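You operate a simulated robot arm through the tools that you are given. There is no shell and no other tool. Be economical: measure what you need, move in short steps, check, and stop when the job is done.

You run a simulated two-armed robot. Do the job below in one go: nothing can be reset, and whatever is moved stays where it is left.

## Task
Take the blue sample sheet and leave it in the tub one. Then take the blue cloth on the dispatch bench and put it away on the tank bench. Then take the buffing block and leave it on the drain board. Then put the medium sheet on the roll bench. Then take the grey case on the dispatch bench and put it away on the grey shelf of the high rack. Keep to this order. Set down upright: buffing block, grey case.

It is judged by the outcome, as a careful person would: the job done as asked, and still so three seconds after it is handed in. It fails if anything else is knocked over, pushed out of place, dropped, spilled or broken. Flat cloth is picked up by pressing the open fingertips on it (5 to 10 N) and closing them slowly along it; thin cloth reads only 2 to 8 mm in the jaws.

## Robot
Two 7-joint arms with two-finger parallel grippers on one trunk, on a base that drives. Base frame: it is fixed to the floor where the robot stands at the start and does not move with it; the origin is under the middle of the robot, x ahead of it, y to its left, z up; the surface under the hand at the start is at about z = 0.78. Lengths are in m, angles in rad, forces in N, time in s.
The left shoulder is at the start at [0.05, 0.168, 1.107], the right one opposite. With the tool pointing down near the work surface each hand reaches from about 0.2 to 0.66 m from the robot's upright axis, wherever it stands, measured 20 degrees to its own side. Places, roughly: blue cloth (10x7x4 cm) [0.3, -0.6, 0.8]; blue sample sheet (5x9x21 cm) [0.5, 0, 0.9]; buffing block [0, -1, 0.75]; drain board [0.5, 0.5, 0.8]; grey case [0.5, -2.75, 0.75]; grey shelf of the high rack [-6.2, 7.7, 1]; medium sheet [0.5, -2.5, 0.75]; roll bench [-0.8, -4.2, 0.8]; tank bench [-0.1, 2.5, 0.8]; tub one [0.25, 2, 0.75]. Payload 1.57 kg a hand.
Tool frame (each hand has its own): the origin (TCP) lies between the finger pads and is the grasp point; the fingertips stand 0.03 m ahead of it; z points along the fingers, y is the line along which they close. Largest opening 0.08 m; finger width 0.017, thickness 0.012; the body of the gripper, 0.04 by 0.082 m, starts 0.08 m behind the TCP.
Orientation is that of the tool frame in the base frame, as [roll, pitch, yaw] about the fixed x, y, z axes, in that order (R = Rz(yaw) Ry(pitch) Rx(roll)). With the fingers straight down and closing along the base's y, the tool's x points along the base's -x, its y along +y and its z along -z.

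## Interface
- The arms move only by the tool drive_tool. It takes "left_series", "right_series" or both (then of equal length, played together; a hand with none holds still); each is a list of rows, each an object (a shift or turn left out is 0, a gripper value left out holds the last) with "linear": the shift along the base's x, y, z in m, a list of three; "turn": the turn, a rotation vector about the base's x, y, z in rad, a list of three; "fingers": the opening, from 0 (shut) to 1 (fully open). In form: [{"linear": [x, y, z], "turn": [rx, ry, rz], "fingers": fingers}, ...]. A call has 1 to 12 rows; each row is the pose to reach, as a shift and turn from the pose commanded when the call began. A row lasts 0.2 s, in which the tool goes at most 0.05 m and 0.15 rad; a call with a longer step from one row to the next is refused whole, and so is a gripper value outside its range. Where a pose cannot be reached the arm comes as near as it can. A force on the tool above 40 N (or 10 N above the force at the start of the call, whichever is more), or a blocked arm, ends the call early, and 0.2 s more pass. Each finger travels about 0.045 m/s and halts on what it meets, pressing with about 25 N; the grip force reading is that of the motor and also rises with nothing between the fingers. The clock runs only during rows and for 0.2 s after the last one: add rows that repeat a pose to give the fingers time. The reply holds the time, the measured pose of the TCP, the force on the tool along the base axes, the opening and the grip force, in the units named above and with some noise, with the torque about the TCP (base axes, N m) and any sound that the robot's microphone picked up.
- Cameras (640 x 400 px; columns grow to the right, rows downward): "scene" is now at [0.1132, -0.034, 1.3008]; the picture's right is [-0.41, -0.91, 0.00], its down [-0.64, 0.29, -0.71] and it looks along [0.65, -0.29, -0.70] (base axes); focal length 214 px, centre (320, 200). "left" rides on the left gripper at [0.072, 0.007, -0.122] in its tool frame; the picture's right is [-0.09, 1.00, 0.00], its down [-0.84, -0.08, -0.54] and it looks along [-0.54, -0.05, 0.84] (tool axes); focal length 238 px, centre (320, 200). "right" rides on the right gripper at [0.072, -0.007, -0.122] in its tool frame; the picture's right is [0.09, 1.00, 0.00], its down [-0.84, 0.08, -0.54] and it looks along [-0.54, 0.05, 0.84] (tool axes); focal length 238 px, centre (320, 200).
- snapshot(camera): a new picture of that camera. It takes no simulated time.
- lift_body(by): slides the trunk up (or, below 0, down) by that many m; the arms and the scene camera ride with it, the base frame stays. It gives what a move gives, with no picture.
- roll_base(legs): drives the robot by 1 to 6 legs, each [ahead, left, turn to the left] in m, m and rad, along the robot's own axes; the way and the turn of a leg run together, so that a leg with both is an arc; at most 1.5 m and 3.142 rad a leg. The arms and the cameras ride along, it lands a little off, and it stops where it bumps. It gives what a move gives.
- pan_tilt(pan, tilt): turns the head with the scene camera to pan (to the left, within 1.396 rad either way) and tilt (down, from -0.506 to 1.204), counted from straight ahead of the robot. It gives what a move gives.
- pixel_to_xyz(camera, pixels): for up to 12 pixels [column, row] of the newest picture of that camera ("zoom" is the newest enlarged one), the place [x, y, z] in the base frame of the surface seen there, good to about 0.002 m. It takes no simulated time.
- enlarge(camera, box): a new picture of the part [left, top, right, bottom] of that camera's present view, enlarged. It takes no simulated time.
- close_job(): hands the job in; it is judged then, once.

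Work in short steps. Measure before you move; look again where a grasp or a placing could have gone wrong, and mend it. You have 110 turns and 92 pictures in all, those below and enlarged ones among them. Open the grippers and draw the arms clear of the work before you hand the job in, unless the task says otherwise; then end with one line.

The tools are called after "Call:" by a JSON object that holds its "name" and its "arguments". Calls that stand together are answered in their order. drive_tool: Moves the arms, as the interface text tells. Its arguments: {"type":"object","properties":{"left_series":{"type":"array","items":{"type":"object","properties":{"linear":{"type":"array","items":{"type":"number"}},"turn":{"type":"array","items":{"type":"number"}},"fingers":{"type":"number"}}}},"right_series":{"type":"array","items":{"type":"object","properties":{"linear":{"type":"array","items":{"type":"number"}},"turn":{"type":"array","items":{"type":"number"}},"fingers":{"type":"number"}}}}},"required":[]} The other tools are called the same way: lift_body (by) slides the trunk up or down; roll_base (legs) drives the base; pan_tilt (pan, tilt) turns the head that bears the scene camera; snapshot (camera) takes a picture; pixel_to_xyz (camera, pixels) gives the place of the surface under pixels of a picture; enlarge (camera, box) takes an enlarged picture of a part of a camera's view; close_job () hands the job in.

At the start:

```text
clock: 0.0
left_position: [0.475, -0.0133, 1.1156]
left_ee_rot: [3.141, -0.001, -3.14]
left_force: [0.6, 0.7, 0.3]
left_ft_torque: [0.0, 0.02, -0.03]
left_width: 0.0799
left_gripper_force: 0.0
right_position: [0.3204, -0.3549, 1.139]
right_ee_rot: [3.14, 0.0, 3.141]
right_force: [0.1, 1.0, 0.6]
right_ft_torque: [0.01, -0.04, 0.0]
right_width: 0.0798
right_gripper_force: 0.1
trunk travel left (down, up): [-0.275, 0.168]
robot x, y, heading: [-0.0002, -0.0, -0.004]
head pan, tilt: [-0.426, 0.775]
```

scene: 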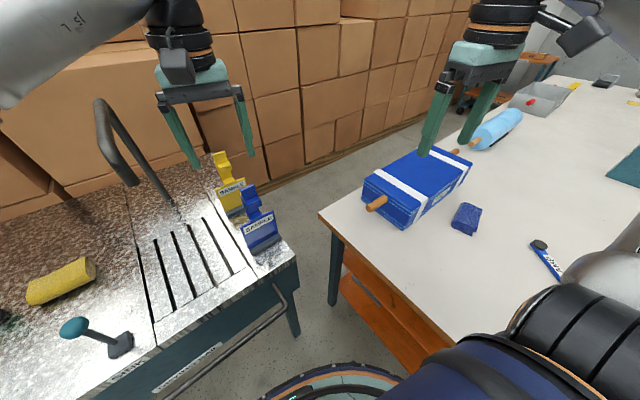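
right: 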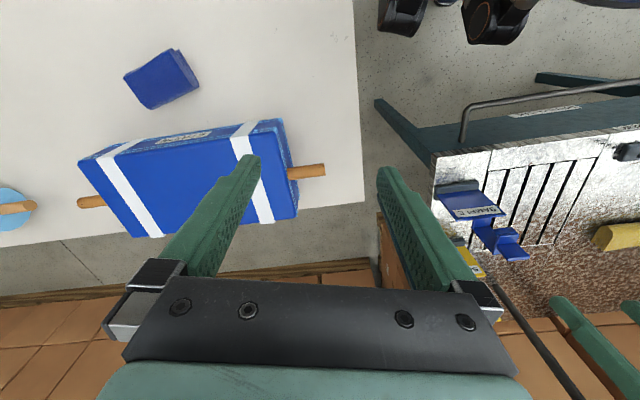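
left: 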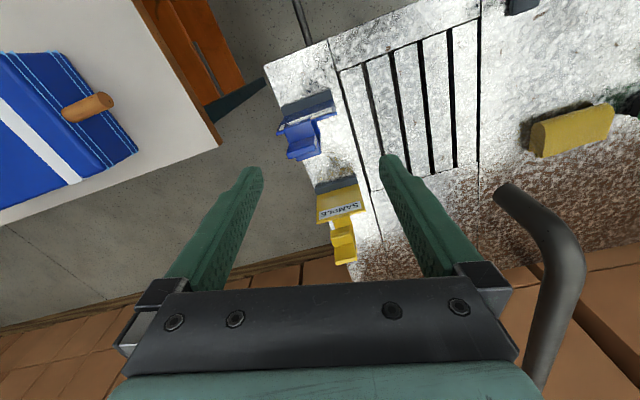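

The pictures show the blue sample sheet near scene pixel (258,220). I enlarge that part and measure it.

Call:
{"name": "enlarge", "arguments": {"camera": "scene", "box": [180, 130, 320, 290]}}

Call:
{"name": "enlarge", "arguments": {"camera": "left", "box": [250, 70, 410, 280]}}

```text
2.50 times, centred on (250, 210) of scene
```

zoom: 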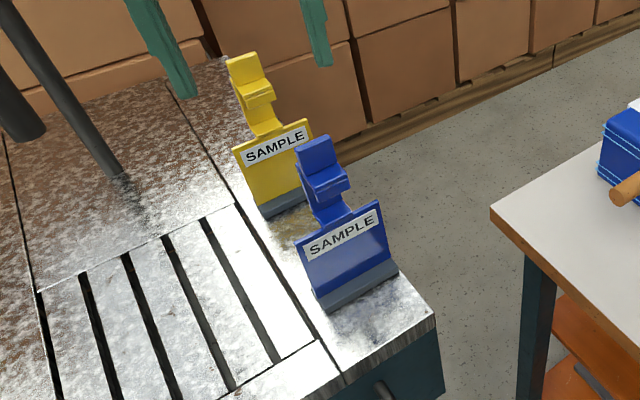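

```text
1.90 times, centred on (330, 175) of left
```

zoom: 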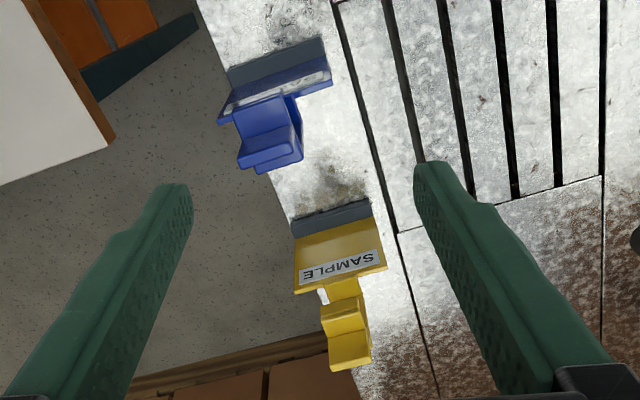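

The latest zoom (left) shows the blue sheet's hook at (268,130), panel (290,85) and foot (275,62). I measure these points.

Call:
{"name": "pixel_to_xyz", "arguments": {"camera": "zoom", "pixels": [[232, 72], [320, 42], [225, 113], [328, 80], [262, 110], [270, 140], [272, 162], [298, 140], [292, 105], [330, 20], [280, 180], [245, 160]]}}

Call:
{"name": "pixel_to_xyz", "arguments": {"camera": "scene", "pixels": [[250, 188], [253, 200], [254, 208], [251, 212], [256, 217], [240, 232], [272, 212], [247, 250], [278, 236], [260, 230], [279, 243], [295, 258]]}}

```text
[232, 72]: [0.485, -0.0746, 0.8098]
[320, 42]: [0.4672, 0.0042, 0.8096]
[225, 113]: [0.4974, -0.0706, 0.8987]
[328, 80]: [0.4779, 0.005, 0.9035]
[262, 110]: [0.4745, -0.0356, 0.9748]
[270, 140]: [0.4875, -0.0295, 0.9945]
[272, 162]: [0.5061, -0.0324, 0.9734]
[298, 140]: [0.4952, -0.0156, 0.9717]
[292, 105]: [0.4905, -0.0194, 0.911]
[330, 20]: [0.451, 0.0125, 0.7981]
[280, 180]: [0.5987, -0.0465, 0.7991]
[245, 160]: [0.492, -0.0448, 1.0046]
```

```text
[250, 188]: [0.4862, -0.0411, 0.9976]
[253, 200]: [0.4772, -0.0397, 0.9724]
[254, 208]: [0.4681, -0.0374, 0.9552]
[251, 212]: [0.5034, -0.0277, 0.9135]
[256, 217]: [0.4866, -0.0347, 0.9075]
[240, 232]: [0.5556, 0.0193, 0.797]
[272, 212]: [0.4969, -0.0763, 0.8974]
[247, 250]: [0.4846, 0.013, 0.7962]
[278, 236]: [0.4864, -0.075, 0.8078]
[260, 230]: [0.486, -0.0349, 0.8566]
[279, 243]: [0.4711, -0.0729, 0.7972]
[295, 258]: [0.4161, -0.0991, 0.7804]
```

The handle of the blue sheet is about 3 cm wide, centred near (0.487,-0.032), z 0.94–1.005, and its width axis is yawed about +0.226 rad. I move the left hand over it, turned to match, and stop above.

Call:
{"name": "drive_tool", "arguments": {"left_series": [{"linear": [0.006, -0.01, -0.01], "turn": [0, 0, 0.12], "fingers": 1}, {"linear": [0.012, -0.019, -0.03], "turn": [0, 0, 0.226]}, {"linear": [0.012, -0.019, -0.06], "turn": [0, 0, 0.226]}, {"linear": [0.012, -0.019, -0.09], "turn": [0, 0, 0.226]}, {"linear": [0.012, -0.019, -0.09], "turn": [0, 0, 0.226]}]}}

Call:
{"name": "snapshot", "arguments": {"camera": "left"}}

```text
clock: 1.2
left_position: [0.4866, -0.0333, 1.0253]
left_ee_rot: [3.141, -0.001, -2.913]
left_force: [0.1, 0.1, -0.5]
left_ft_torque: [-0.01, -0.02, 0.0]
left_width: 0.0797
left_gripper_force: 0.1
right_position: [0.3212, -0.355, 1.1392]
right_ee_rot: [3.141, 0.0, 3.141]
right_force: [0.2, -0.1, 0.4]
right_ft_torque: [0.01, -0.03, 0.01]
right_width: 0.08
right_gripper_force: 0.1
trunk travel left (down, up): [-0.275, 0.168]
robot x, y, heading: [0.0014, -0.0009, -0.005]
head pan, tilt: [-0.426, 0.775]
```

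```text
86 pictures are left
```

left: 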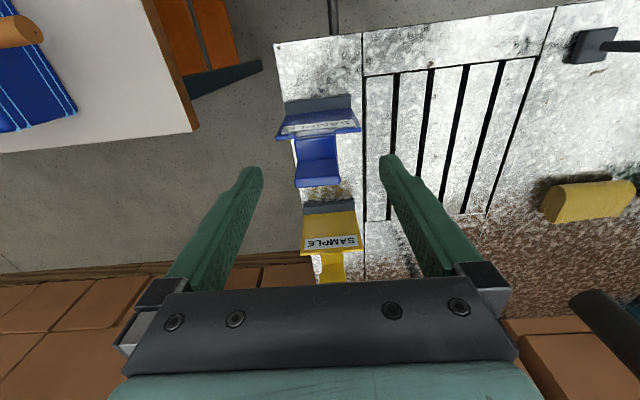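

Handle (317,172) is square and centred between the fingers at (255,390). I go down 6 cm and close.

Call:
{"name": "drive_tool", "arguments": {"left_series": [{"linear": [0, 0.001, -0.03]}, {"linear": [0, 0.001, -0.058]}, {"linear": [0, 0.001, -0.058]}, {"linear": [0, 0.001, -0.058], "fingers": 0}, {"linear": [0, 0.001, -0.058], "fingers": 0}, {"linear": [0, 0.001, -0.058], "fingers": 0}, {"linear": [0, 0.001, -0.058], "fingers": 0}, {"linear": [0, 0.001, -0.058], "fingers": 0}, {"linear": [0, 0.001, -0.058], "fingers": 0}]}}

Call:
{"name": "snapshot", "arguments": {"camera": "left"}}

```text
clock: 3.2
left_position: [0.4853, -0.0326, 0.9698]
left_ee_rot: [-3.14, 0.001, -2.915]
left_force: [-0.3, 0.2, -0.5]
left_ft_torque: [0.01, 0.01, -0.03]
left_width: 0.0321
left_gripper_force: 25.2
right_position: [0.3193, -0.3532, 1.1391]
right_ee_rot: [-3.141, 0.0, -3.141]
right_force: [-0.3, 1.2, 0.0]
right_ft_torque: [0.01, 0.05, -0.01]
right_width: 0.08
right_gripper_force: 0.1
trunk travel left (down, up): [-0.275, 0.168]
robot x, y, heading: [0.0038, 0.0016, 0.008]
head pan, tilt: [-0.426, 0.775]
```

```text
85 pictures are left
```

left: 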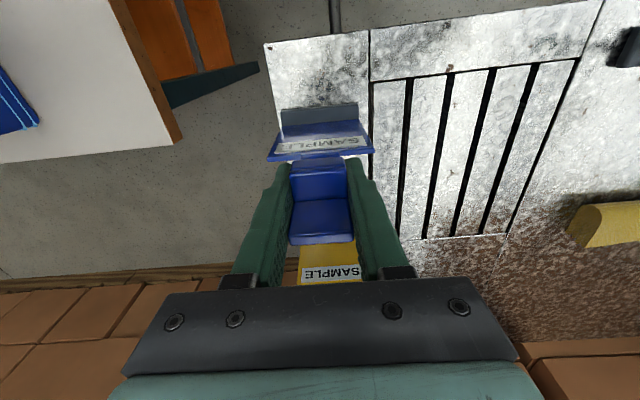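

Gripped at 32 mm with 25 N. I lift straight up and then draw back toward the body, and look ahead with the head.

Call:
{"name": "drive_tool", "arguments": {"left_series": [{"linear": [0, 0, 0.04]}, {"linear": [0, 0, 0.08]}, {"linear": [0, 0, 0.12]}, {"linear": [0, 0, 0.16]}, {"linear": [-0.04, 0.02, 0.17]}, {"linear": [-0.08, 0.05, 0.17]}, {"linear": [-0.11, 0.08, 0.17]}, {"linear": [-0.11, 0.08, 0.17]}]}}

Call:
{"name": "pan_tilt", "arguments": {"pan": 1.0, "tilt": 0.5}}

Call:
{"name": "snapshot", "arguments": {"camera": "scene"}}

Call:
{"name": "snapshot", "arguments": {"camera": "left"}}

```text
clock: 5.0
left_position: [0.3773, 0.048, 1.1367]
left_ee_rot: [-3.141, 0.0, -2.913]
left_force: [-0.6, 0.2, -0.5]
left_ft_torque: [-0.01, -0.02, -0.04]
left_width: 0.0317
left_gripper_force: 24.8
right_position: [0.3218, -0.3547, 1.1395]
right_ee_rot: [3.141, -0.002, 3.141]
right_force: [0.6, 0.3, -0.6]
right_ft_torque: [0.01, 0.01, 0.01]
right_width: 0.08
right_gripper_force: 0.1
trunk travel left (down, up): [-0.275, 0.168]
robot x, y, heading: [-0.0022, -0.0009, -0.003]
head pan, tilt: [-0.426, 0.775]
```

```text
clock: 6.5
left_position: [0.378, 0.0476, 1.1371]
left_ee_rot: [3.141, 0.001, -2.914]
left_force: [-0.4, 0.2, -1.0]
left_ft_torque: [0.02, 0.01, -0.01]
left_width: 0.0318
left_gripper_force: 25.1
right_position: [0.3196, -0.3549, 1.1391]
right_ee_rot: [3.14, 0.001, 3.141]
right_force: [0.3, 0.3, 0.3]
right_ft_torque: [-0.02, 0.01, 0.02]
right_width: 0.0801
right_gripper_force: 0.0
trunk travel left (down, up): [-0.275, 0.168]
robot x, y, heading: [0.0006, -0.0003, 0.003]
head pan, tilt: [1.0, 0.499]
```

```text
84 pictures are left
```

scene: 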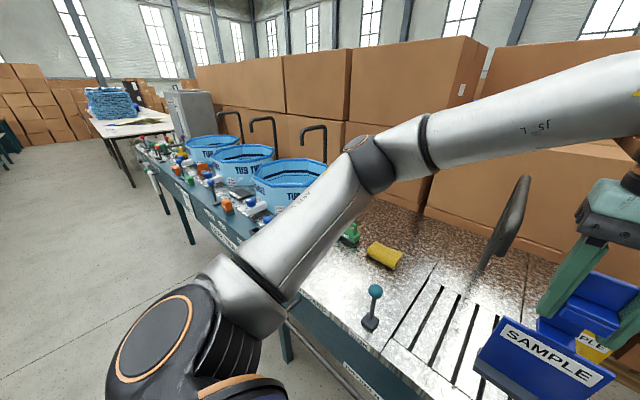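

```text
83 pictures are left
```

left: 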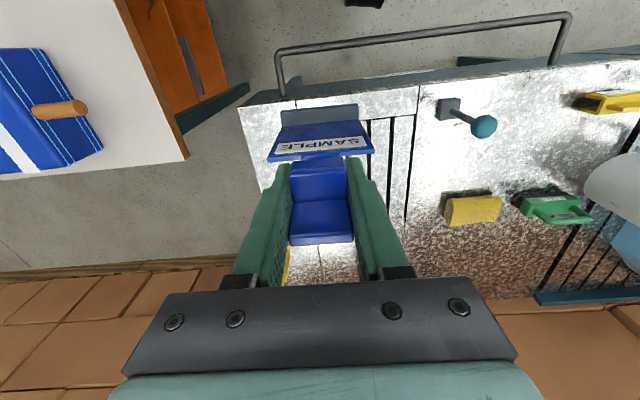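

Three tubs are visible at (290,180), (240,160), (208,145). I enlarge to read the labels and measure.

Call:
{"name": "enlarge", "arguments": {"camera": "scene", "box": [60, 80, 340, 260]}}

Call:
{"name": "pixel_to_xyz", "arguments": {"camera": "scene", "pixels": [[290, 165], [290, 180], [275, 200], [240, 152], [240, 165], [208, 140], [200, 155], [150, 125], [225, 240], [180, 190], [300, 310], [340, 130]]}}

```text
2.22 times, centred on (200, 170) of scene
```

zoom: 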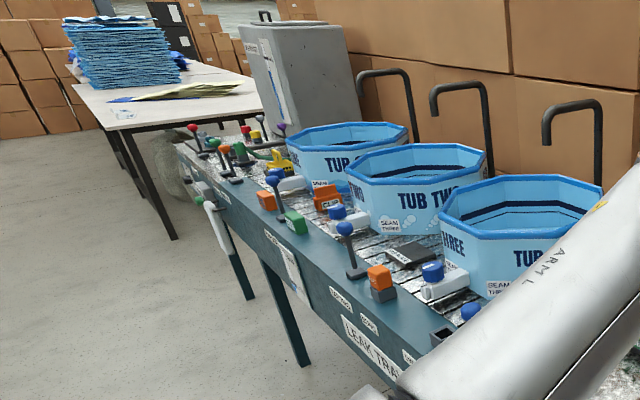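

```text
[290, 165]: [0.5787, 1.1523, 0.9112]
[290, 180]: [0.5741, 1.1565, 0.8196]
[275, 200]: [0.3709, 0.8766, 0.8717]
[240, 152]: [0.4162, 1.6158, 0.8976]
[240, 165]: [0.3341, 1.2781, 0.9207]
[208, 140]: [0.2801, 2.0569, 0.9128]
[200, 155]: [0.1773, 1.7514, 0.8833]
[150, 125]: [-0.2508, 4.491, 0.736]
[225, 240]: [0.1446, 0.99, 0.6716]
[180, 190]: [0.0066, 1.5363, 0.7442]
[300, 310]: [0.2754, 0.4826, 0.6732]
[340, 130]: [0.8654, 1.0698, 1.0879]
```

Tub one is the far one, centre about (0.27,1.95), rim z≈0.92; the bench front runs about 0.25 rad to the left. I raise the trunk a little, turn parallel to the bench and slide left along it.

Call:
{"name": "lift_body", "arguments": {"by": 0.1}}

Call:
{"name": "roll_base", "arguments": {"legs": [[0, 0, 0.25], [0, 1.2, 0], [0, 0.4, 0]]}}

Call:
{"name": "pan_tilt", "arguments": {"pan": 0.3, "tilt": 0.8}}

Call:
{"name": "snapshot", "arguments": {"camera": "scene"}}

```text
clock: 7.9
left_position: [0.3779, 0.0477, 1.2363]
left_ee_rot: [3.141, 0.001, -2.913]
left_force: [0.4, 0.2, -0.6]
left_ft_torque: [-0.01, -0.02, -0.01]
left_width: 0.0318
left_gripper_force: 25.1
right_position: [0.32, -0.3538, 1.2404]
right_ee_rot: [-3.14, 0.0, -3.141]
right_force: [-0.2, 0.8, -0.3]
right_ft_torque: [-0.01, 0.03, -0.03]
right_width: 0.0799
right_gripper_force: 0.0
trunk travel left (down, up): [-0.375, 0.068]
robot x, y, heading: [0.0009, -0.0002, 0.002]
head pan, tilt: [1.0, 0.499]
```

```text
clock: 23.1
left_position: [-0.0403, 1.685, 1.2368]
left_ee_rot: [3.139, 0.002, -2.667]
left_force: [0.0, 0.0, -1.1]
left_ft_torque: [0.0, 0.01, -0.01]
left_width: 0.0319
left_gripper_force: 24.5
right_position: [0.0025, 1.2805, 1.2388]
right_ee_rot: [3.141, 0.0, -2.896]
right_force: [0.3, -0.7, -0.5]
right_ft_torque: [0.0, 0.0, -0.01]
right_width: 0.08
right_gripper_force: 0.1
trunk travel left (down, up): [-0.375, 0.068]
robot x, y, heading: [-0.3918, 1.5463, 0.244]
head pan, tilt: [1.0, 0.499]
```

```text
clock: 24.2
left_position: [-0.0387, 1.6832, 1.2367]
left_ee_rot: [-3.141, 0.0, -2.668]
left_force: [1.0, 0.2, -1.6]
left_ft_torque: [0.0, -0.01, 0.01]
left_width: 0.0319
left_gripper_force: 24.4
right_position: [0.0035, 1.2811, 1.2399]
right_ee_rot: [-3.14, -0.001, -2.897]
right_force: [0.6, -0.3, 0.4]
right_ft_torque: [0.01, -0.01, -0.01]
right_width: 0.0799
right_gripper_force: 0.1
trunk travel left (down, up): [-0.375, 0.068]
robot x, y, heading: [-0.3935, 1.5444, 0.246]
head pan, tilt: [0.3, 0.799]
```

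```text
81 pictures are left
```

scene: 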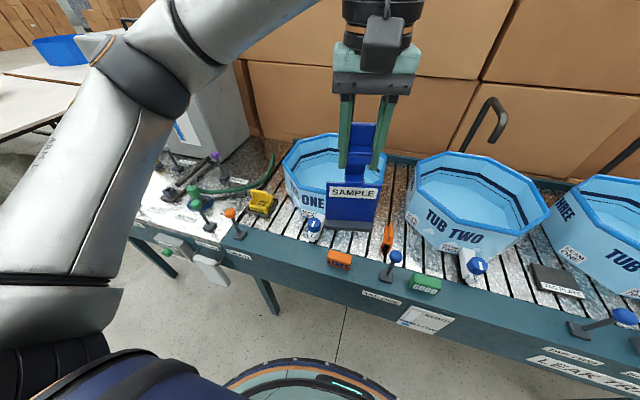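

Tub one is right ahead. I measure its rim, floor, the bench edge and the base front.

Call:
{"name": "pixel_to_xyz", "arguments": {"camera": "scene", "pixels": [[285, 165], [330, 135], [297, 182], [310, 160], [325, 185], [385, 160], [300, 278], [290, 360], [350, 385], [330, 150], [400, 290], [315, 173]]}}

```text
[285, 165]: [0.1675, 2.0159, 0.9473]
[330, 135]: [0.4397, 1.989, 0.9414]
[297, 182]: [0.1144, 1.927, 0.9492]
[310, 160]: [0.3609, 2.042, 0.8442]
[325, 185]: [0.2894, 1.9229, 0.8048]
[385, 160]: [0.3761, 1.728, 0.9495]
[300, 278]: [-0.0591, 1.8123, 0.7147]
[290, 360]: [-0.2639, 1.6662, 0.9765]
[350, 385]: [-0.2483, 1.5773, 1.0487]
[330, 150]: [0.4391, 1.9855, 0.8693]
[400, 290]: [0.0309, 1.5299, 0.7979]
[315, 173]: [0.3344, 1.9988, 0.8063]
```

Tub floor z≈0.805, rim 0.949, centre ≈(0.27,1.87). It is 0.72 m ahead, so I drive 9 cm closer.

Call:
{"name": "roll_base", "arguments": {"legs": [[0.09, 0, 0]]}}

```text
clock: 25.3
left_position: [0.051, 1.7065, 1.2373]
left_ee_rot: [3.141, 0.0, -2.669]
left_force: [0.9, 1.0, -1.3]
left_ft_torque: [-0.02, 0.04, 0.01]
left_width: 0.032
left_gripper_force: 24.8
right_position: [0.0937, 1.3029, 1.2394]
right_ee_rot: [-3.141, -0.001, -2.895]
right_force: [-0.5, -0.6, -0.5]
right_ft_torque: [-0.03, 0.04, 0.01]
right_width: 0.0799
right_gripper_force: 0.0
trunk travel left (down, up): [-0.375, 0.068]
robot x, y, heading: [-0.3043, 1.5692, 0.246]
head pan, tilt: [0.3, 0.799]
```

Now I carry the sheet over tub one's centre at (0.265,1.868).

Call:
{"name": "drive_tool", "arguments": {"left_series": [{"linear": [0.035, 0.027, 0]}, {"linear": [0.07, 0.054, 0]}, {"linear": [0.105, 0.081, 0]}, {"linear": [0.14, 0.108, 0]}, {"linear": [0.175, 0.135, 0]}, {"linear": [0.214, 0.1615, 0]}, {"linear": [0.214, 0.1615, 0]}]}}

Call:
{"name": "snapshot", "arguments": {"camera": "left"}}

```text
clock: 26.9
left_position: [0.2199, 1.8531, 1.225]
left_ee_rot: [3.14, 0.002, -2.669]
left_force: [0.3, -0.9, -0.4]
left_ft_torque: [-0.01, 0.01, 0.02]
left_width: 0.0318
left_gripper_force: 24.9
left hand out of reach, approached as far as the arm can: row 5, 6, 7
right_position: [0.0933, 1.3011, 1.2393]
right_ee_rot: [3.139, -0.001, -2.896]
right_force: [-0.9, -0.1, -0.4]
right_ft_torque: [0.03, 0.0, -0.02]
right_width: 0.0799
right_gripper_force: 0.0
trunk travel left (down, up): [-0.375, 0.068]
robot x, y, heading: [-0.3033, 1.572, 0.246]
head pan, tilt: [0.3, 0.799]
```

```text
80 pictures are left
```

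left: 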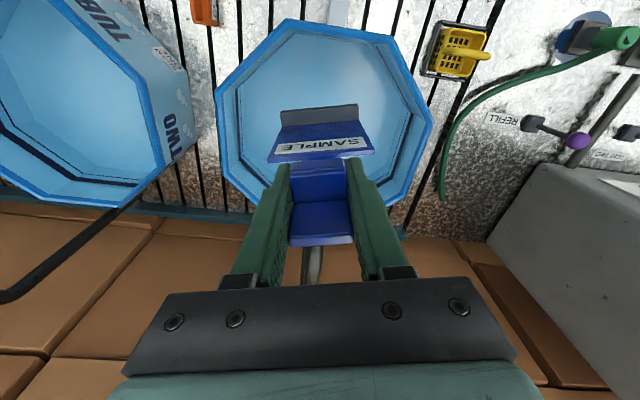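

The sheet is over the tub but 5 cm short of centre. I lower the hand 8 cm (foot still over the rim), which gives more reach, and push forward.

Call:
{"name": "drive_tool", "arguments": {"left_series": [{"linear": [0, 0, -0.03]}, {"linear": [0, 0, -0.065]}, {"linear": [0.02, 0.007, -0.065]}, {"linear": [0.045, 0.015, -0.065]}, {"linear": [0.045, 0.015, -0.065]}]}}

Call:
{"name": "snapshot", "arguments": {"camera": "scene"}}

```text
clock: 28.1
left_position: [0.2415, 1.869, 1.1583]
left_ee_rot: [-3.141, 0.002, -2.669]
left_force: [0.5, 0.0, -1.3]
left_ft_torque: [-0.02, 0.0, 0.02]
left_width: 0.032
left_gripper_force: 24.9
left hand out of reach, approached as far as the arm can: row 4, 5
right_position: [0.0916, 1.3023, 1.2388]
right_ee_rot: [3.139, 0.001, -2.896]
right_force: [-0.1, -0.8, -0.1]
right_ft_torque: [0.01, 0.04, -0.01]
right_width: 0.0802
right_gripper_force: 0.1
trunk travel left (down, up): [-0.375, 0.068]
robot x, y, heading: [-0.305, 1.5688, 0.247]
head pan, tilt: [0.3, 0.799]
```

```text
79 pictures are left
```

scene: 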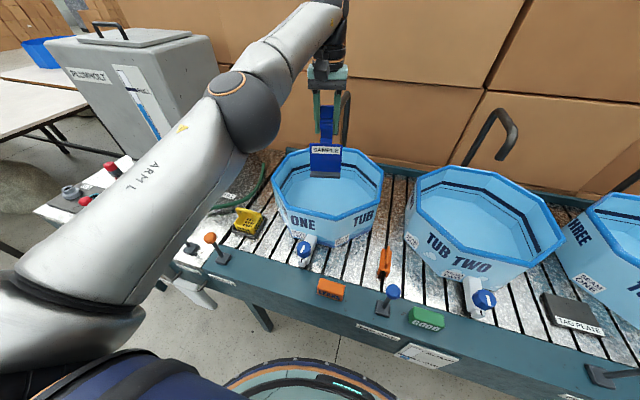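

The foot hangs centred above tub one. I lower the trunk 0.172 so the foot comes just above the tub floor, keeping the pose.

Call:
{"name": "lift_body", "arguments": {"by": -0.172}}

Call:
{"name": "snapshot", "arguments": {"camera": "left"}}

```text
clock: 30.0
left_position: [0.2419, 1.8685, 0.9847]
left_ee_rot: [-3.141, -0.001, -2.667]
left_force: [0.8, 0.4, -0.4]
left_ft_torque: [-0.02, 0.03, -0.03]
left_width: 0.0317
left_gripper_force: 24.9
right_position: [0.0912, 1.3029, 1.0683]
right_ee_rot: [-3.141, 0.0, -2.895]
right_force: [0.1, -0.2, 0.6]
right_ft_torque: [0.02, 0.01, -0.01]
right_width: 0.0799
right_gripper_force: 0.2
trunk travel left (down, up): [-0.203, 0.24]
robot x, y, heading: [-0.3046, 1.5689, 0.243]
head pan, tilt: [0.3, 0.799]
```

```text
78 pictures are left
```

left: 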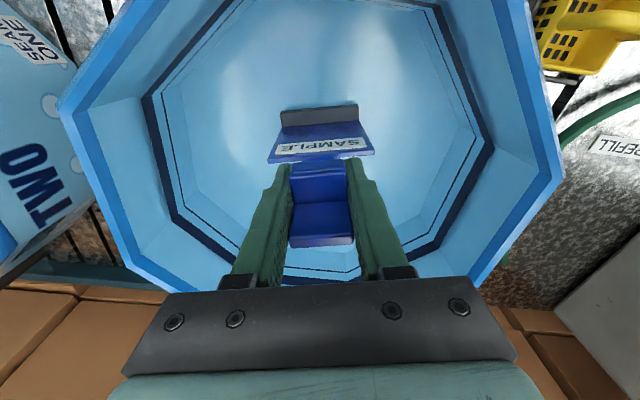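

Inside the tub with no contact. I lower another 6 mm to touch, reading force.

Call:
{"name": "lift_body", "arguments": {"by": -0.006}}

```text
clock: 30.6
left_position: [0.2419, 1.8686, 0.9813]
left_ee_rot: [-3.141, 0.0, -2.669]
left_force: [0.2, 0.5, -1.2]
left_ft_torque: [-0.01, -0.01, 0.0]
left_width: 0.0318
left_gripper_force: 25.2
right_position: [0.092, 1.3009, 1.0627]
right_ee_rot: [-3.141, 0.002, -2.895]
right_force: [0.2, 0.2, 0.4]
right_ft_torque: [-0.05, -0.01, -0.02]
right_width: 0.0804
right_gripper_force: 0.0
trunk travel left (down, up): [-0.197, 0.246]
robot x, y, heading: [-0.3041, 1.5672, 0.247]
head pan, tilt: [0.3, 0.799]
```

No clear force yet; another 5 mm.

Call:
{"name": "lift_body", "arguments": {"by": -0.005}}

```text
clock: 31.1
left_position: [0.2419, 1.8683, 0.9773]
left_ee_rot: [3.141, 0.004, -2.668]
left_force: [-0.5, 0.2, 7.7]
left_ft_torque: [0.14, 0.13, 0.02]
left_width: 0.0318
left_gripper_force: 24.8
right_position: [0.0918, 1.3036, 1.0569]
right_ee_rot: [-3.14, 0.0, -2.895]
right_force: [0.4, 0.7, -0.4]
right_ft_torque: [-0.01, -0.02, 0.0]
right_width: 0.0798
right_gripper_force: 0.1
trunk travel left (down, up): [-0.192, 0.251]
robot x, y, heading: [-0.3064, 1.5684, 0.245]
head pan, tilt: [0.3, 0.799]
```

Contact at 7.7 N: it is standing on the tub floor. I open the fingers.

Call:
{"name": "drive_tool", "arguments": {"left_series": [{"fingers": 0.5}, {"fingers": 0.8}, {"fingers": 1}, {"fingers": 1}, {"fingers": 1}]}}

Call:
{"name": "lift_body", "arguments": {"by": 0.2}}

Call:
{"name": "snapshot", "arguments": {"camera": "left"}}

```text
clock: 32.3
left_position: [0.2433, 1.8689, 0.9742]
left_ee_rot: [-3.141, 0.001, -2.669]
left_force: [0.1, 0.7, 0.2]
left_ft_torque: [0.01, -0.04, -0.02]
left_width: 0.0798
left_gripper_force: 0.1
right_position: [0.0927, 1.3023, 1.0565]
right_ee_rot: [3.141, -0.001, -2.896]
right_force: [-0.4, -0.1, -0.5]
right_ft_torque: [-0.01, -0.05, -0.01]
right_width: 0.08
right_gripper_force: 0.0
trunk travel left (down, up): [-0.192, 0.251]
robot x, y, heading: [-0.3054, 1.573, 0.245]
head pan, tilt: [0.3, 0.799]
```

```text
clock: 34.5
left_position: [0.2421, 1.8678, 1.1753]
left_ee_rot: [-3.141, 0.0, -2.669]
left_force: [0.4, 0.7, 0.0]
left_ft_torque: [0.02, 0.04, 0.0]
left_width: 0.0799
left_gripper_force: 0.0
right_position: [0.0925, 1.3023, 1.2569]
right_ee_rot: [-3.141, -0.001, -2.896]
right_force: [0.0, 0.5, 0.2]
right_ft_torque: [0.05, -0.03, -0.03]
right_width: 0.0798
right_gripper_force: 0.1
trunk travel left (down, up): [-0.392, 0.051]
robot x, y, heading: [-0.3085, 1.5666, 0.249]
head pan, tilt: [0.3, 0.799]
```

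```text
77 pictures are left
```

left: 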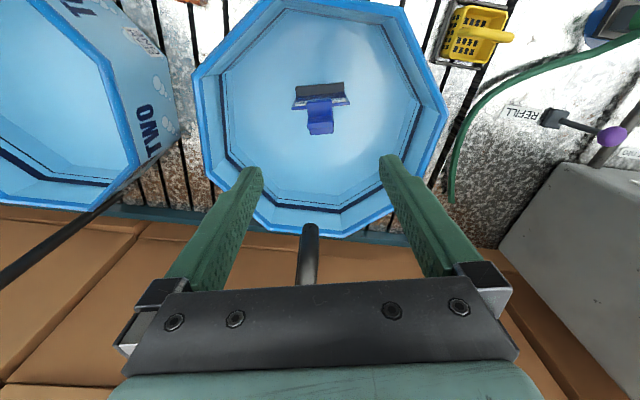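

The blue sheet stands in tub one. I draw the left arm back and look left to learn the tank bench before going for the cloth.

Call:
{"name": "drive_tool", "arguments": {"left_series": [{"linear": [-0.035, -0.027, 0.02]}, {"linear": [-0.07, -0.054, 0.03]}, {"linear": [-0.105, -0.081, 0.03]}, {"linear": [-0.14, -0.108, 0.03]}, {"linear": [-0.175, -0.135, 0.03]}, {"linear": [-0.21, -0.16, 0.03]}]}}

Call:
{"name": "pan_tilt", "arguments": {"pan": 0.75, "tilt": 0.65}}

Call:
{"name": "snapshot", "arguments": {"camera": "scene"}}

```text
clock: 35.9
left_position: [0.0325, 1.7068, 1.2062]
left_ee_rot: [-3.14, -0.001, -2.666]
left_force: [0.4, 0.0, 0.9]
left_ft_torque: [0.02, -0.02, 0.02]
left_width: 0.0801
left_gripper_force: 0.1
right_position: [0.0923, 1.302, 1.2576]
right_ee_rot: [3.141, 0.0, -2.895]
right_force: [-0.5, -0.3, -0.1]
right_ft_torque: [0.02, -0.01, 0.01]
right_width: 0.08
right_gripper_force: 0.1
trunk travel left (down, up): [-0.392, 0.051]
robot x, y, heading: [-0.3039, 1.565, 0.246]
head pan, tilt: [0.3, 0.799]
```

```text
clock: 36.8
left_position: [0.0325, 1.7075, 1.2059]
left_ee_rot: [-3.141, -0.001, -2.669]
left_force: [0.3, 0.0, 0.4]
left_ft_torque: [0.01, 0.0, 0.0]
left_width: 0.0803
left_gripper_force: 0.1
right_position: [0.0926, 1.3033, 1.2571]
right_ee_rot: [3.14, 0.002, -2.895]
right_force: [0.4, 0.2, -0.4]
right_ft_torque: [0.04, -0.01, -0.02]
right_width: 0.0801
right_gripper_force: 0.0
trunk travel left (down, up): [-0.392, 0.051]
robot x, y, heading: [-0.3067, 1.5659, 0.244]
head pan, tilt: [0.75, 0.649]
```

```text
76 pictures are left
```

scene: 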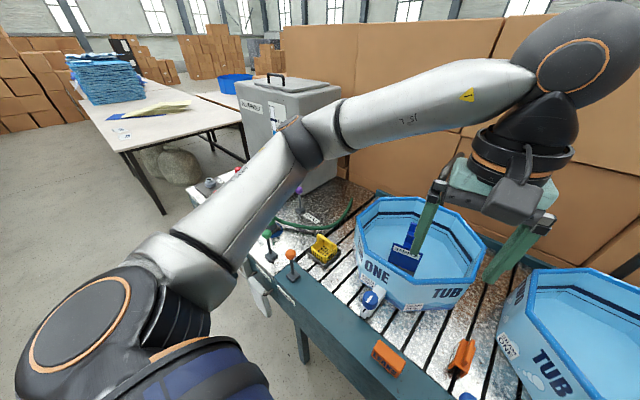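

I measure the bench section beside the tank around (320,200),(345,235),(300,215) and the next tables.

Call:
{"name": "pixel_to_xyz", "arguments": {"camera": "scene", "pixels": [[335, 215], [320, 205], [295, 240], [350, 262], [310, 270], [285, 100], [200, 178], [225, 165], [180, 110], [130, 135], [230, 95], [345, 200]]}}

Call:
{"name": "enlarge", "arguments": {"camera": "scene", "box": [180, 60, 400, 320]}}

```text
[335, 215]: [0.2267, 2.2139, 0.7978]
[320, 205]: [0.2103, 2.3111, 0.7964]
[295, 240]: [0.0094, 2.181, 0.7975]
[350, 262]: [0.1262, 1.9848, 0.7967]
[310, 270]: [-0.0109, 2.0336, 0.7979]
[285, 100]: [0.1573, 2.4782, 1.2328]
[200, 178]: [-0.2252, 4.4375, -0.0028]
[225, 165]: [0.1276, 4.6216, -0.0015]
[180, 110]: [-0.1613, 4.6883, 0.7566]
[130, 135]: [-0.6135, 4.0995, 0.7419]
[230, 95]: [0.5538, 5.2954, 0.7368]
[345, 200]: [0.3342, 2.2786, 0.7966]
```

```text
1.54 times, centred on (290, 190) of scene
```

zoom: 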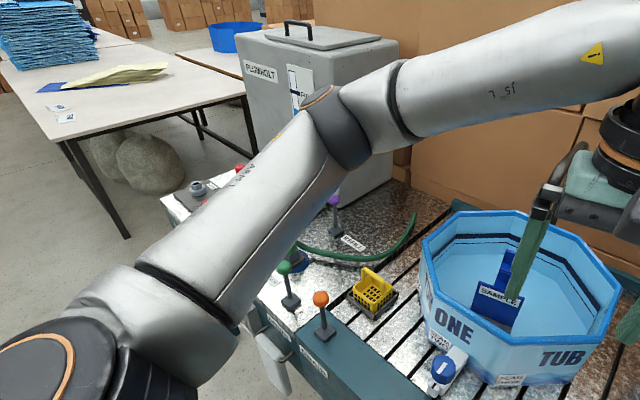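

I return to the start spot and look toward the dispatch bench.

Call:
{"name": "roll_base", "arguments": {"legs": [[-0.11, 0, 0], [0, -1.2, 0], [0, -0.4, 0], [0, 0, -0.25]]}}

Call:
{"name": "pan_tilt", "arguments": {"pan": -0.9, "tilt": 0.75}}

Call:
{"name": "snapshot", "arguments": {"camera": "scene"}}

```text
clock: 53.0
left_position: [0.3406, 0.023, 1.2049]
left_ee_rot: [-3.139, 0.002, -2.935]
left_force: [0.7, 0.1, -0.6]
left_ft_torque: [0.01, 0.02, 0.0]
left_width: 0.08
left_gripper_force: 0.0
right_position: [0.2908, -0.3839, 1.2565]
right_ee_rot: [-3.141, 0.001, 3.12]
right_force: [-0.7, -0.4, 0.3]
right_ft_torque: [0.01, 0.0, -0.01]
right_width: 0.0802
right_gripper_force: 0.0
trunk travel left (down, up): [-0.392, 0.051]
robot x, y, heading: [-0.0233, -0.0224, -0.026]
head pan, tilt: [0.75, 0.649]
```

```text
clock: 54.7
left_position: [0.3385, 0.0227, 1.2047]
left_ee_rot: [3.141, 0.0, -2.932]
left_force: [-0.7, -0.9, 0.5]
left_ft_torque: [0.01, 0.01, 0.04]
left_width: 0.0802
left_gripper_force: 0.0
right_position: [0.2894, -0.3846, 1.2569]
right_ee_rot: [-3.142, 0.0, 3.12]
right_force: [-0.3, -0.8, -0.2]
right_ft_torque: [0.01, 0.0, 0.04]
right_width: 0.08
right_gripper_force: 0.2
trunk travel left (down, up): [-0.392, 0.051]
robot x, y, heading: [-0.0197, -0.0231, -0.021]
head pan, tilt: [-0.901, 0.75]
```

```text
74 pictures are left
```

scene: 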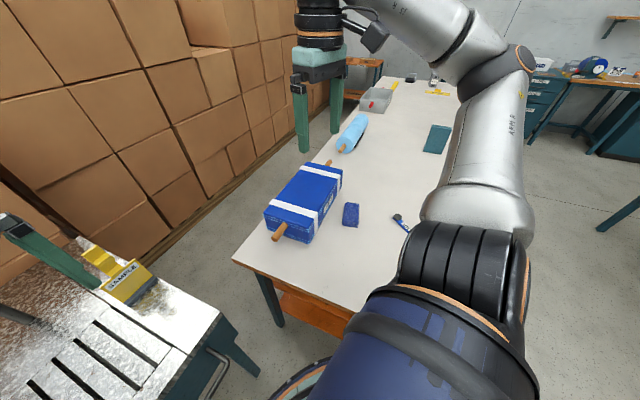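

I measure the cloth at (350,214), bench corner and edges, and other items.

Call:
{"name": "pixel_to_xyz", "arguments": {"camera": "scene", "pixels": [[350, 208], [350, 222], [345, 214], [358, 213], [233, 258], [350, 310], [400, 222], [437, 138], [355, 132], [310, 210], [375, 100], [425, 180]]}}

Call:
{"name": "enlarge", "arguments": {"camera": "scene", "box": [300, 60, 500, 240]}}

```text
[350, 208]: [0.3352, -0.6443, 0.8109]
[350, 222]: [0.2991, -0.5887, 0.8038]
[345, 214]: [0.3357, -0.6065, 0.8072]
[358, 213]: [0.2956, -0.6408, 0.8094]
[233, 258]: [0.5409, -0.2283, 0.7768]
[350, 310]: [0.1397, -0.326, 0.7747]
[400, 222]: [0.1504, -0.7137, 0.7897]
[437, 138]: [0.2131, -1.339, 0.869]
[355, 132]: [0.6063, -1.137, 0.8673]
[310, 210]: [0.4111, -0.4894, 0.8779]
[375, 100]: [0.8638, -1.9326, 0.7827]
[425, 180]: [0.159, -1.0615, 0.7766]
```

```text
2.22 times, centred on (400, 150) of scene
```

zoom: 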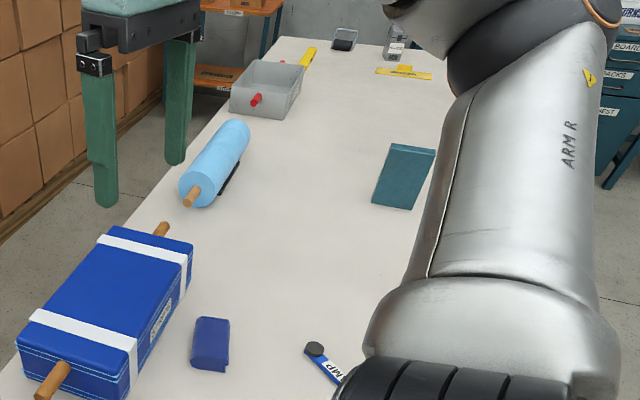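

Cloth centre ≈(0.316,-0.617), top 0.81. I turn right 0.75 and go 4 cm ahead so the right hand can reach it.

Call:
{"name": "roll_base", "arguments": {"legs": [[0, 0, -0.75], [0.045, 0, 0]]}}

Call:
{"name": "pan_tilt", "arguments": {"pan": -0.1, "tilt": 0.85}}

Call:
{"name": "snapshot", "arguments": {"camera": "scene"}}

Call:
{"name": "snapshot", "arguments": {"camera": "right"}}

```text
clock: 57.6
left_position: [0.3074, -0.2675, 1.2048]
left_ee_rot: [3.141, 0.0, 2.602]
left_force: [-0.6, 0.3, 0.0]
left_ft_torque: [0.0, 0.0, 0.02]
left_width: 0.0799
left_gripper_force: 0.0
right_position: [-0.0041, -0.5331, 1.2562]
right_ee_rot: [3.14, -0.002, 2.377]
right_force: [0.2, -1.0, 0.2]
right_ft_torque: [0.01, 0.0, -0.01]
right_width: 0.0799
right_gripper_force: 0.0
trunk travel left (down, up): [-0.392, 0.051]
robot x, y, heading: [0.0096, -0.0527, -0.766]
head pan, tilt: [-0.901, 0.75]
```

```text
clock: 58.7
left_position: [0.3068, -0.2662, 1.2067]
left_ee_rot: [-3.141, 0.0, 2.603]
left_force: [1.2, -1.0, 0.2]
left_ft_torque: [0.0, 0.01, -0.02]
left_width: 0.0801
left_gripper_force: 0.0
right_position: [-0.0049, -0.532, 1.2568]
right_ee_rot: [-3.141, -0.001, 2.375]
right_force: [1.1, 0.5, -1.0]
right_ft_torque: [0.0, -0.02, -0.02]
right_width: 0.08
right_gripper_force: 0.1
trunk travel left (down, up): [-0.392, 0.051]
robot x, y, heading: [0.0111, -0.0549, -0.764]
head pan, tilt: [-0.099, 0.85]
```

```text
72 pictures are left
```

scene: 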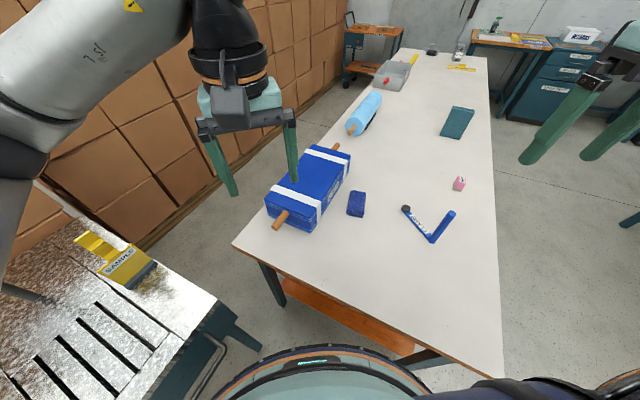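

```text
71 pictures are left
```

right: 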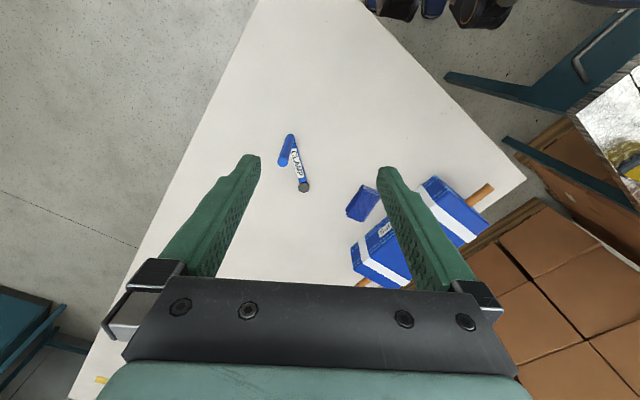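

I enlarge to identify the cloth and buffing block and measure the cloth corners.

Call:
{"name": "enlarge", "arguments": {"camera": "scene", "box": [320, 80, 520, 260]}}

Call:
{"name": "pixel_to_xyz", "arguments": {"camera": "zoom", "pixels": [[97, 247], [147, 255], [84, 296], [140, 302], [115, 275], [443, 230], [440, 240], [425, 90], [280, 310], [400, 300], [120, 240], [110, 306]]}}

Call:
{"name": "pixel_to_xyz", "arguments": {"camera": "scene", "pixels": [[330, 352], [220, 395], [400, 375], [460, 360], [300, 350]]}}

```text
2.22 times, centred on (420, 170) of scene
```

zoom: 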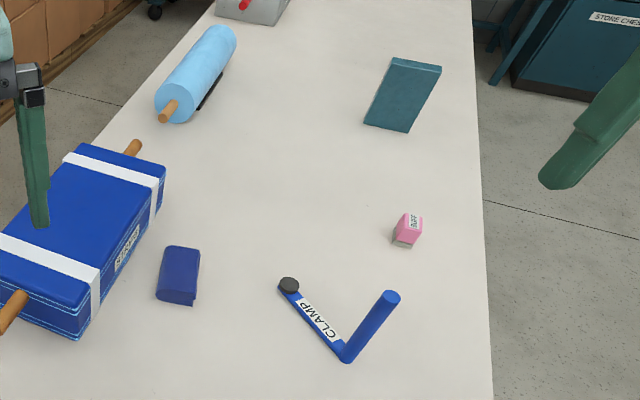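

```text
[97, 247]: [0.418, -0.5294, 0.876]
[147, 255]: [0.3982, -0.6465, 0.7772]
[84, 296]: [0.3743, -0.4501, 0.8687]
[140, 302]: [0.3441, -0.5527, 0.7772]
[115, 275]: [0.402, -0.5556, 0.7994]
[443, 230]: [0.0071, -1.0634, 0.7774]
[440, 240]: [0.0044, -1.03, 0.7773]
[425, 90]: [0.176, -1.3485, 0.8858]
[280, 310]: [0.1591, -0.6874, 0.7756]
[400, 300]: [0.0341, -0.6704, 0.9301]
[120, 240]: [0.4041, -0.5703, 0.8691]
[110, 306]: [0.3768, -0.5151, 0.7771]
```

```text
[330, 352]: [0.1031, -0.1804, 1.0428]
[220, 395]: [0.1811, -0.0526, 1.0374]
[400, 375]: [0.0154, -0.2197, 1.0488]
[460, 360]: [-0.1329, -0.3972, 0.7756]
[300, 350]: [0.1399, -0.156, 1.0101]
```

The pink cube at zoom (408,229) is the buffing block; the cloth spans zoom (158–200, 246–305). I measure both.

Call:
{"name": "pixel_to_xyz", "arguments": {"camera": "zoom", "pixels": [[169, 249], [198, 251], [160, 290], [193, 293], [180, 270], [178, 298], [178, 250], [410, 222], [404, 230], [402, 241], [412, 215], [419, 235]]}}

```text
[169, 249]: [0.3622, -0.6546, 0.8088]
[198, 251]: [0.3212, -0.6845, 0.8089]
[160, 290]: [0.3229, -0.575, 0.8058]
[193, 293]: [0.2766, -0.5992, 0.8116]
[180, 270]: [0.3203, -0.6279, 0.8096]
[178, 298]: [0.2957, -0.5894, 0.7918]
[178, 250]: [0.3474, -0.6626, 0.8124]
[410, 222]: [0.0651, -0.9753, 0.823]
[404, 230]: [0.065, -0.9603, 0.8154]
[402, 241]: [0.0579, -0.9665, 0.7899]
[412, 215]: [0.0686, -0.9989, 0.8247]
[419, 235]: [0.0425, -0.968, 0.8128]
```

Cloth centre (0.321,-0.628), its short axis (~5 cm) along (0.89,0.455). I lower the trunk to normal, then bring the right hand over it with the closing line turned −0.33 rad.

Call:
{"name": "lift_body", "arguments": {"by": -0.117}}

Call:
{"name": "drive_tool", "arguments": {"right_series": [{"linear": [0.04, -0.012, -0.02], "turn": [0, 0, -0.1]}, {"linear": [0.08, -0.024, -0.04], "turn": [0, 0, -0.2]}, {"linear": [0.12, -0.036, -0.06], "turn": [0, 0, -0.33]}, {"linear": [0.16, -0.048, -0.08], "turn": [0, 0, -0.33]}, {"linear": [0.2, -0.06, -0.1], "turn": [0, 0, -0.33]}, {"linear": [0.24, -0.072, -0.12], "turn": [0, 0, -0.33]}, {"linear": [0.28, -0.084, -0.14], "turn": [0, 0, -0.33]}, {"linear": [0.326, -0.096, -0.155], "turn": [0, 0, -0.33]}, {"linear": [0.326, -0.096, -0.155], "turn": [0, 0, -0.33]}]}}

Call:
{"name": "snapshot", "arguments": {"camera": "right"}}

```text
clock: 60.2
left_position: [0.3079, -0.2677, 1.0882]
left_ee_rot: [3.141, 0.002, 2.603]
left_force: [0.4, 0.7, 0.3]
left_ft_torque: [-0.02, 0.04, -0.02]
left_width: 0.0798
left_gripper_force: 0.1
right_position: [-0.0048, -0.5316, 1.1392]
right_ee_rot: [3.141, 0.0, 2.376]
right_force: [-0.1, 0.4, 0.7]
right_ft_torque: [-0.01, 0.01, -0.02]
right_width: 0.0802
right_gripper_force: 0.0
trunk travel left (down, up): [-0.275, 0.168]
robot x, y, heading: [0.0103, -0.0525, -0.764]
head pan, tilt: [-0.099, 0.85]
```

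```text
clock: 62.2
left_position: [0.307, -0.2677, 1.0893]
left_ee_rot: [-3.141, 0.003, 2.602]
left_force: [-0.4, -0.1, -0.9]
left_ft_torque: [-0.01, 0.01, -0.03]
left_width: 0.0799
left_gripper_force: 0.0
right_position: [0.3221, -0.6264, 0.9827]
right_ee_rot: [-3.142, 0.003, 2.046]
right_force: [0.0, -0.7, -0.3]
right_ft_torque: [-0.03, 0.01, 0.0]
right_width: 0.0799
right_gripper_force: 0.0
trunk travel left (down, up): [-0.275, 0.168]
robot x, y, heading: [0.0133, -0.0544, -0.764]
head pan, tilt: [-0.099, 0.85]
```

```text
69 pictures are left
```

right: 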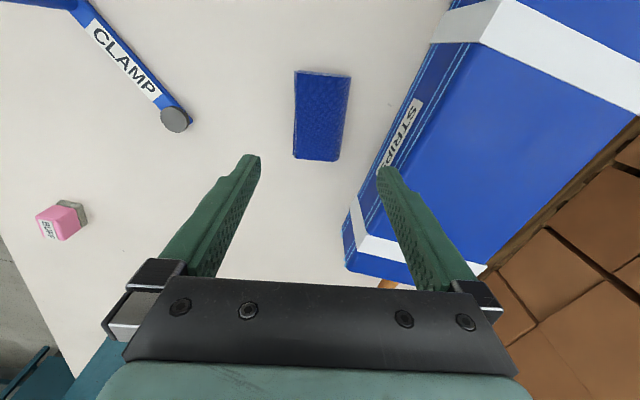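

The cloth at (322,115) is aligned with the jaws. I measure it again from here.

Call:
{"name": "pixel_to_xyz", "arguments": {"camera": "right", "pixels": [[299, 74], [347, 79], [297, 155], [338, 157], [321, 115], [388, 170], [352, 205], [405, 120]]}}

```text
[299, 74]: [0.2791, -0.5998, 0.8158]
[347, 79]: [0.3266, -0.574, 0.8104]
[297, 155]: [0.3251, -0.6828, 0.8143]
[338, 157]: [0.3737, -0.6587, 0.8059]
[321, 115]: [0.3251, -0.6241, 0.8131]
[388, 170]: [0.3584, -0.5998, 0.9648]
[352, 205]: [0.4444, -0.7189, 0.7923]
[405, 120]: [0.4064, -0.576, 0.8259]
```

Centre (0.326,-0.629). I descend to TCP z≈0.812 (tips ~5 mm over the bench) and close slowly.

Call:
{"name": "drive_tool", "arguments": {"right_series": [{"linear": [0.004, -0.002, -0.045]}, {"linear": [0.004, -0.002, -0.09]}, {"linear": [0.004, -0.002, -0.13]}, {"linear": [0.004, -0.002, -0.16]}, {"linear": [0.004, -0.002, -0.171]}, {"linear": [0.004, -0.002, -0.171], "fingers": 0.6}, {"linear": [0.004, -0.002, -0.171], "fingers": 0.4}, {"linear": [0.004, -0.002, -0.171], "fingers": 0.2}, {"linear": [0.004, -0.002, -0.171], "fingers": 0}, {"linear": [0.004, -0.002, -0.171], "fingers": 0}, {"linear": [0.004, -0.002, -0.171], "fingers": 0}, {"linear": [0.004, -0.002, -0.171], "fingers": 0}]}}

Call:
{"name": "snapshot", "arguments": {"camera": "right"}}

```text
clock: 64.8
left_position: [0.3086, -0.2662, 1.0886]
left_ee_rot: [3.141, -0.001, 2.604]
left_force: [0.5, 0.1, 0.7]
left_ft_torque: [-0.03, 0.01, 0.03]
left_width: 0.08
left_gripper_force: 0.1
right_position: [0.323, -0.628, 0.8135]
right_ee_rot: [-3.141, 0.001, 2.045]
right_force: [0.4, -0.3, 0.0]
right_ft_torque: [-0.03, -0.01, 0.02]
right_width: 0.0643
right_gripper_force: 24.8
trunk travel left (down, up): [-0.275, 0.168]
robot x, y, heading: [0.0068, -0.0544, -0.769]
head pan, tilt: [-0.099, 0.85]
```

```text
68 pictures are left
```

right: 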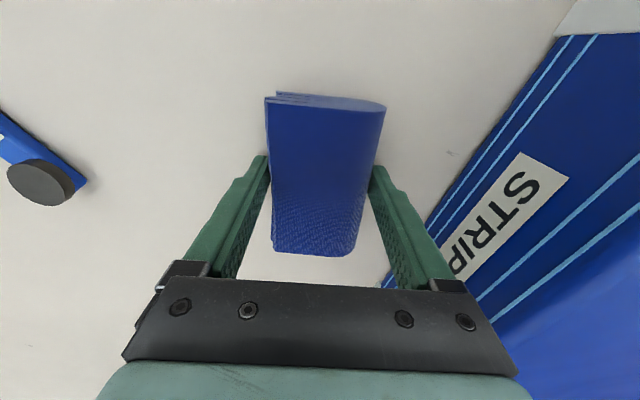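

Gripped at 64 mm with 25 N. I lift 20 cm and check.

Call:
{"name": "drive_tool", "arguments": {"right_series": [{"linear": [0, 0, 0.04]}, {"linear": [0, 0, 0.08]}, {"linear": [0, 0, 0.12]}, {"linear": [0, 0, 0.16]}, {"linear": [0, 0, 0.2]}, {"linear": [-0.03, 0.03, 0.24]}, {"linear": [-0.06, 0.06, 0.27]}, {"linear": [-0.09, 0.09, 0.28]}, {"linear": [-0.09, 0.09, 0.28]}]}}

Call:
{"name": "snapshot", "arguments": {"camera": "right"}}

```text
refused: row 6 steps farther than a row can; nothing moved
```

```text
67 pictures are left
```

right: 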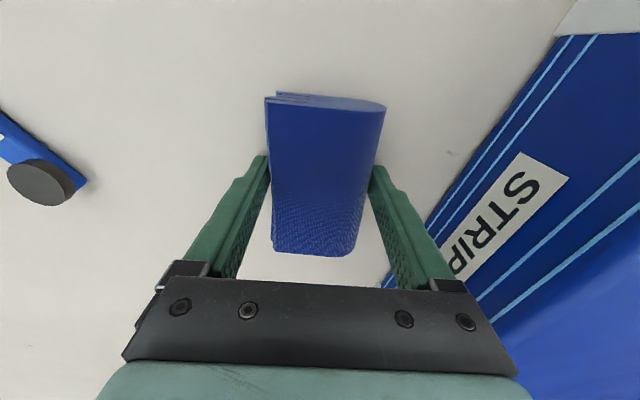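

A step was too long; I redo it with smaller steps.

Call:
{"name": "drive_tool", "arguments": {"right_series": [{"linear": [0, 0, 0.04]}, {"linear": [0, 0, 0.08]}, {"linear": [0, 0, 0.12]}, {"linear": [0, 0, 0.16]}, {"linear": [0, 0, 0.2]}, {"linear": [0, 0, 0.24]}, {"linear": [-0.03, 0.027, 0.26]}, {"linear": [-0.06, 0.054, 0.28]}, {"linear": [-0.09, 0.082, 0.3]}, {"linear": [-0.12, 0.11, 0.3]}, {"linear": [-0.12, 0.11, 0.3]}]}}

Call:
{"name": "snapshot", "arguments": {"camera": "right"}}

```text
clock: 67.2
left_position: [0.3084, -0.2667, 1.0883]
left_ee_rot: [3.141, 0.0, 2.603]
left_force: [0.8, -0.1, -0.6]
left_ft_torque: [0.05, 0.0, 0.02]
left_width: 0.08
left_gripper_force: 0.1
right_position: [0.2056, -0.5183, 1.1138]
right_ee_rot: [3.141, -0.001, 2.044]
right_force: [0.3, 0.2, -0.4]
right_ft_torque: [0.0, -0.02, -0.01]
right_width: 0.0641
right_gripper_force: 24.8
right hand out of reach, approached as far as the arm can: row 2, 5, 6
trunk travel left (down, up): [-0.275, 0.168]
robot x, y, heading: [0.0137, -0.0527, -0.768]
head pan, tilt: [-0.099, 0.85]
```

```text
66 pictures are left
```

right: 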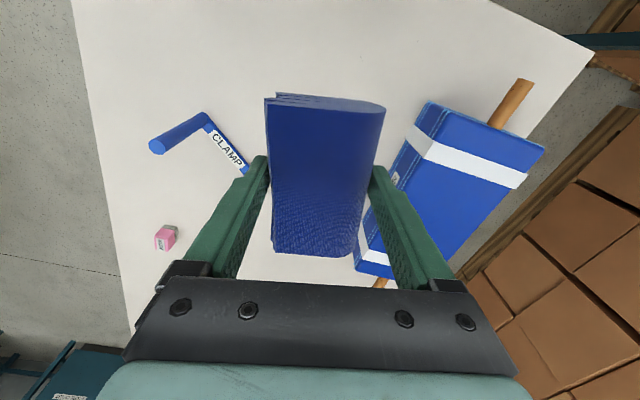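

Cloth held. I pull it closer to the body, raise the trunk, then drive back along the benches to the tank bench.

Call:
{"name": "drive_tool", "arguments": {"right_series": [{"linear": [-0.03, 0.025, 0.02]}, {"linear": [-0.06, 0.05, 0.03]}, {"linear": [-0.06, 0.05, 0.03]}]}}

Call:
{"name": "lift_body", "arguments": {"by": 0.12}}

Call:
{"name": "roll_base", "arguments": {"legs": [[-0.06, 0, 0], [0, 0, 1.01], [0, 1.25, 0], [0, 1.25, 0]]}}

Call:
{"name": "pan_tilt", "arguments": {"pan": 0.0, "tilt": 0.8}}

Call:
{"name": "snapshot", "arguments": {"camera": "scene"}}

```text
clock: 68.0
left_position: [0.307, -0.2666, 1.0883]
left_ee_rot: [3.141, -0.001, 2.603]
left_force: [0.9, 0.3, -0.4]
left_ft_torque: [0.01, -0.01, -0.01]
left_width: 0.0799
left_gripper_force: 0.1
right_position: [0.1452, -0.4708, 1.1447]
right_ee_rot: [3.141, 0.0, 2.045]
right_force: [0.0, -0.2, 0.0]
right_ft_torque: [0.01, 0.01, -0.05]
right_width: 0.0639
right_gripper_force: 25.2
trunk travel left (down, up): [-0.275, 0.168]
robot x, y, heading: [0.0111, -0.0537, -0.767]
head pan, tilt: [-0.099, 0.85]
```

```text
clock: 69.5
left_position: [0.3084, -0.2671, 1.2083]
left_ee_rot: [3.141, -0.001, 2.603]
left_force: [0.6, 0.1, 0.5]
left_ft_torque: [0.01, 0.02, 0.0]
left_width: 0.08
left_gripper_force: 0.1
right_position: [0.1453, -0.4704, 1.2632]
right_ee_rot: [-3.141, 0.001, 2.044]
right_force: [0.1, 0.4, -0.6]
right_ft_torque: [-0.01, 0.01, 0.02]
right_width: 0.0641
right_gripper_force: 24.7
trunk travel left (down, up): [-0.395, 0.048]
robot x, y, heading: [0.0116, -0.0518, -0.766]
head pan, tilt: [-0.099, 0.85]
```

```text
clock: 94.3
left_position: [-0.3045, 2.5268, 1.2082]
left_ee_rot: [-3.142, 0.001, -2.644]
left_force: [0.0, 0.5, -0.2]
left_ft_torque: [0.02, -0.01, -0.02]
left_width: 0.0797
left_gripper_force: 0.0
right_position: [-0.2111, 2.2827, 1.2639]
right_ee_rot: [-3.141, 0.0, 3.079]
right_force: [0.1, -0.1, -0.6]
right_ft_torque: [0.0, -0.01, 0.02]
right_width: 0.0642
right_gripper_force: 24.8
trunk travel left (down, up): [-0.395, 0.048]
robot x, y, heading: [-0.637, 2.38, 0.275]
head pan, tilt: [-0.099, 0.85]
```

```text
clock: 95.0
left_position: [-0.3045, 2.5272, 1.2078]
left_ee_rot: [3.141, -0.001, -2.643]
left_force: [0.1, 0.3, -0.2]
left_ft_torque: [0.06, -0.01, -0.03]
left_width: 0.0798
left_gripper_force: 0.1
right_position: [-0.2098, 2.2831, 1.2624]
right_ee_rot: [3.141, 0.0, 3.08]
right_force: [0.0, 0.4, -1.6]
right_ft_torque: [-0.03, 0.0, -0.01]
right_width: 0.0641
right_gripper_force: 24.9
trunk travel left (down, up): [-0.395, 0.048]
robot x, y, heading: [-0.6393, 2.379, 0.27]
head pan, tilt: [0.0, 0.799]
```

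```text
65 pictures are left
```

scene: 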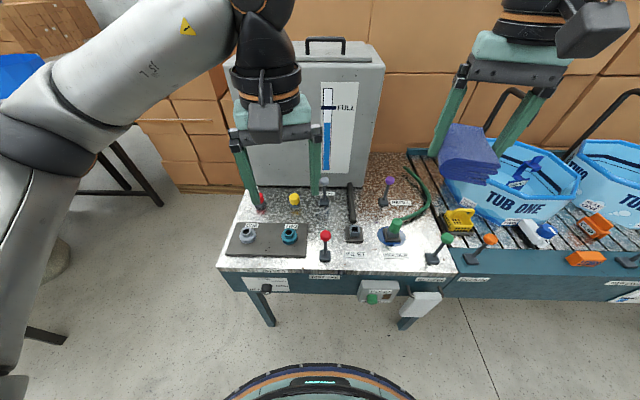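

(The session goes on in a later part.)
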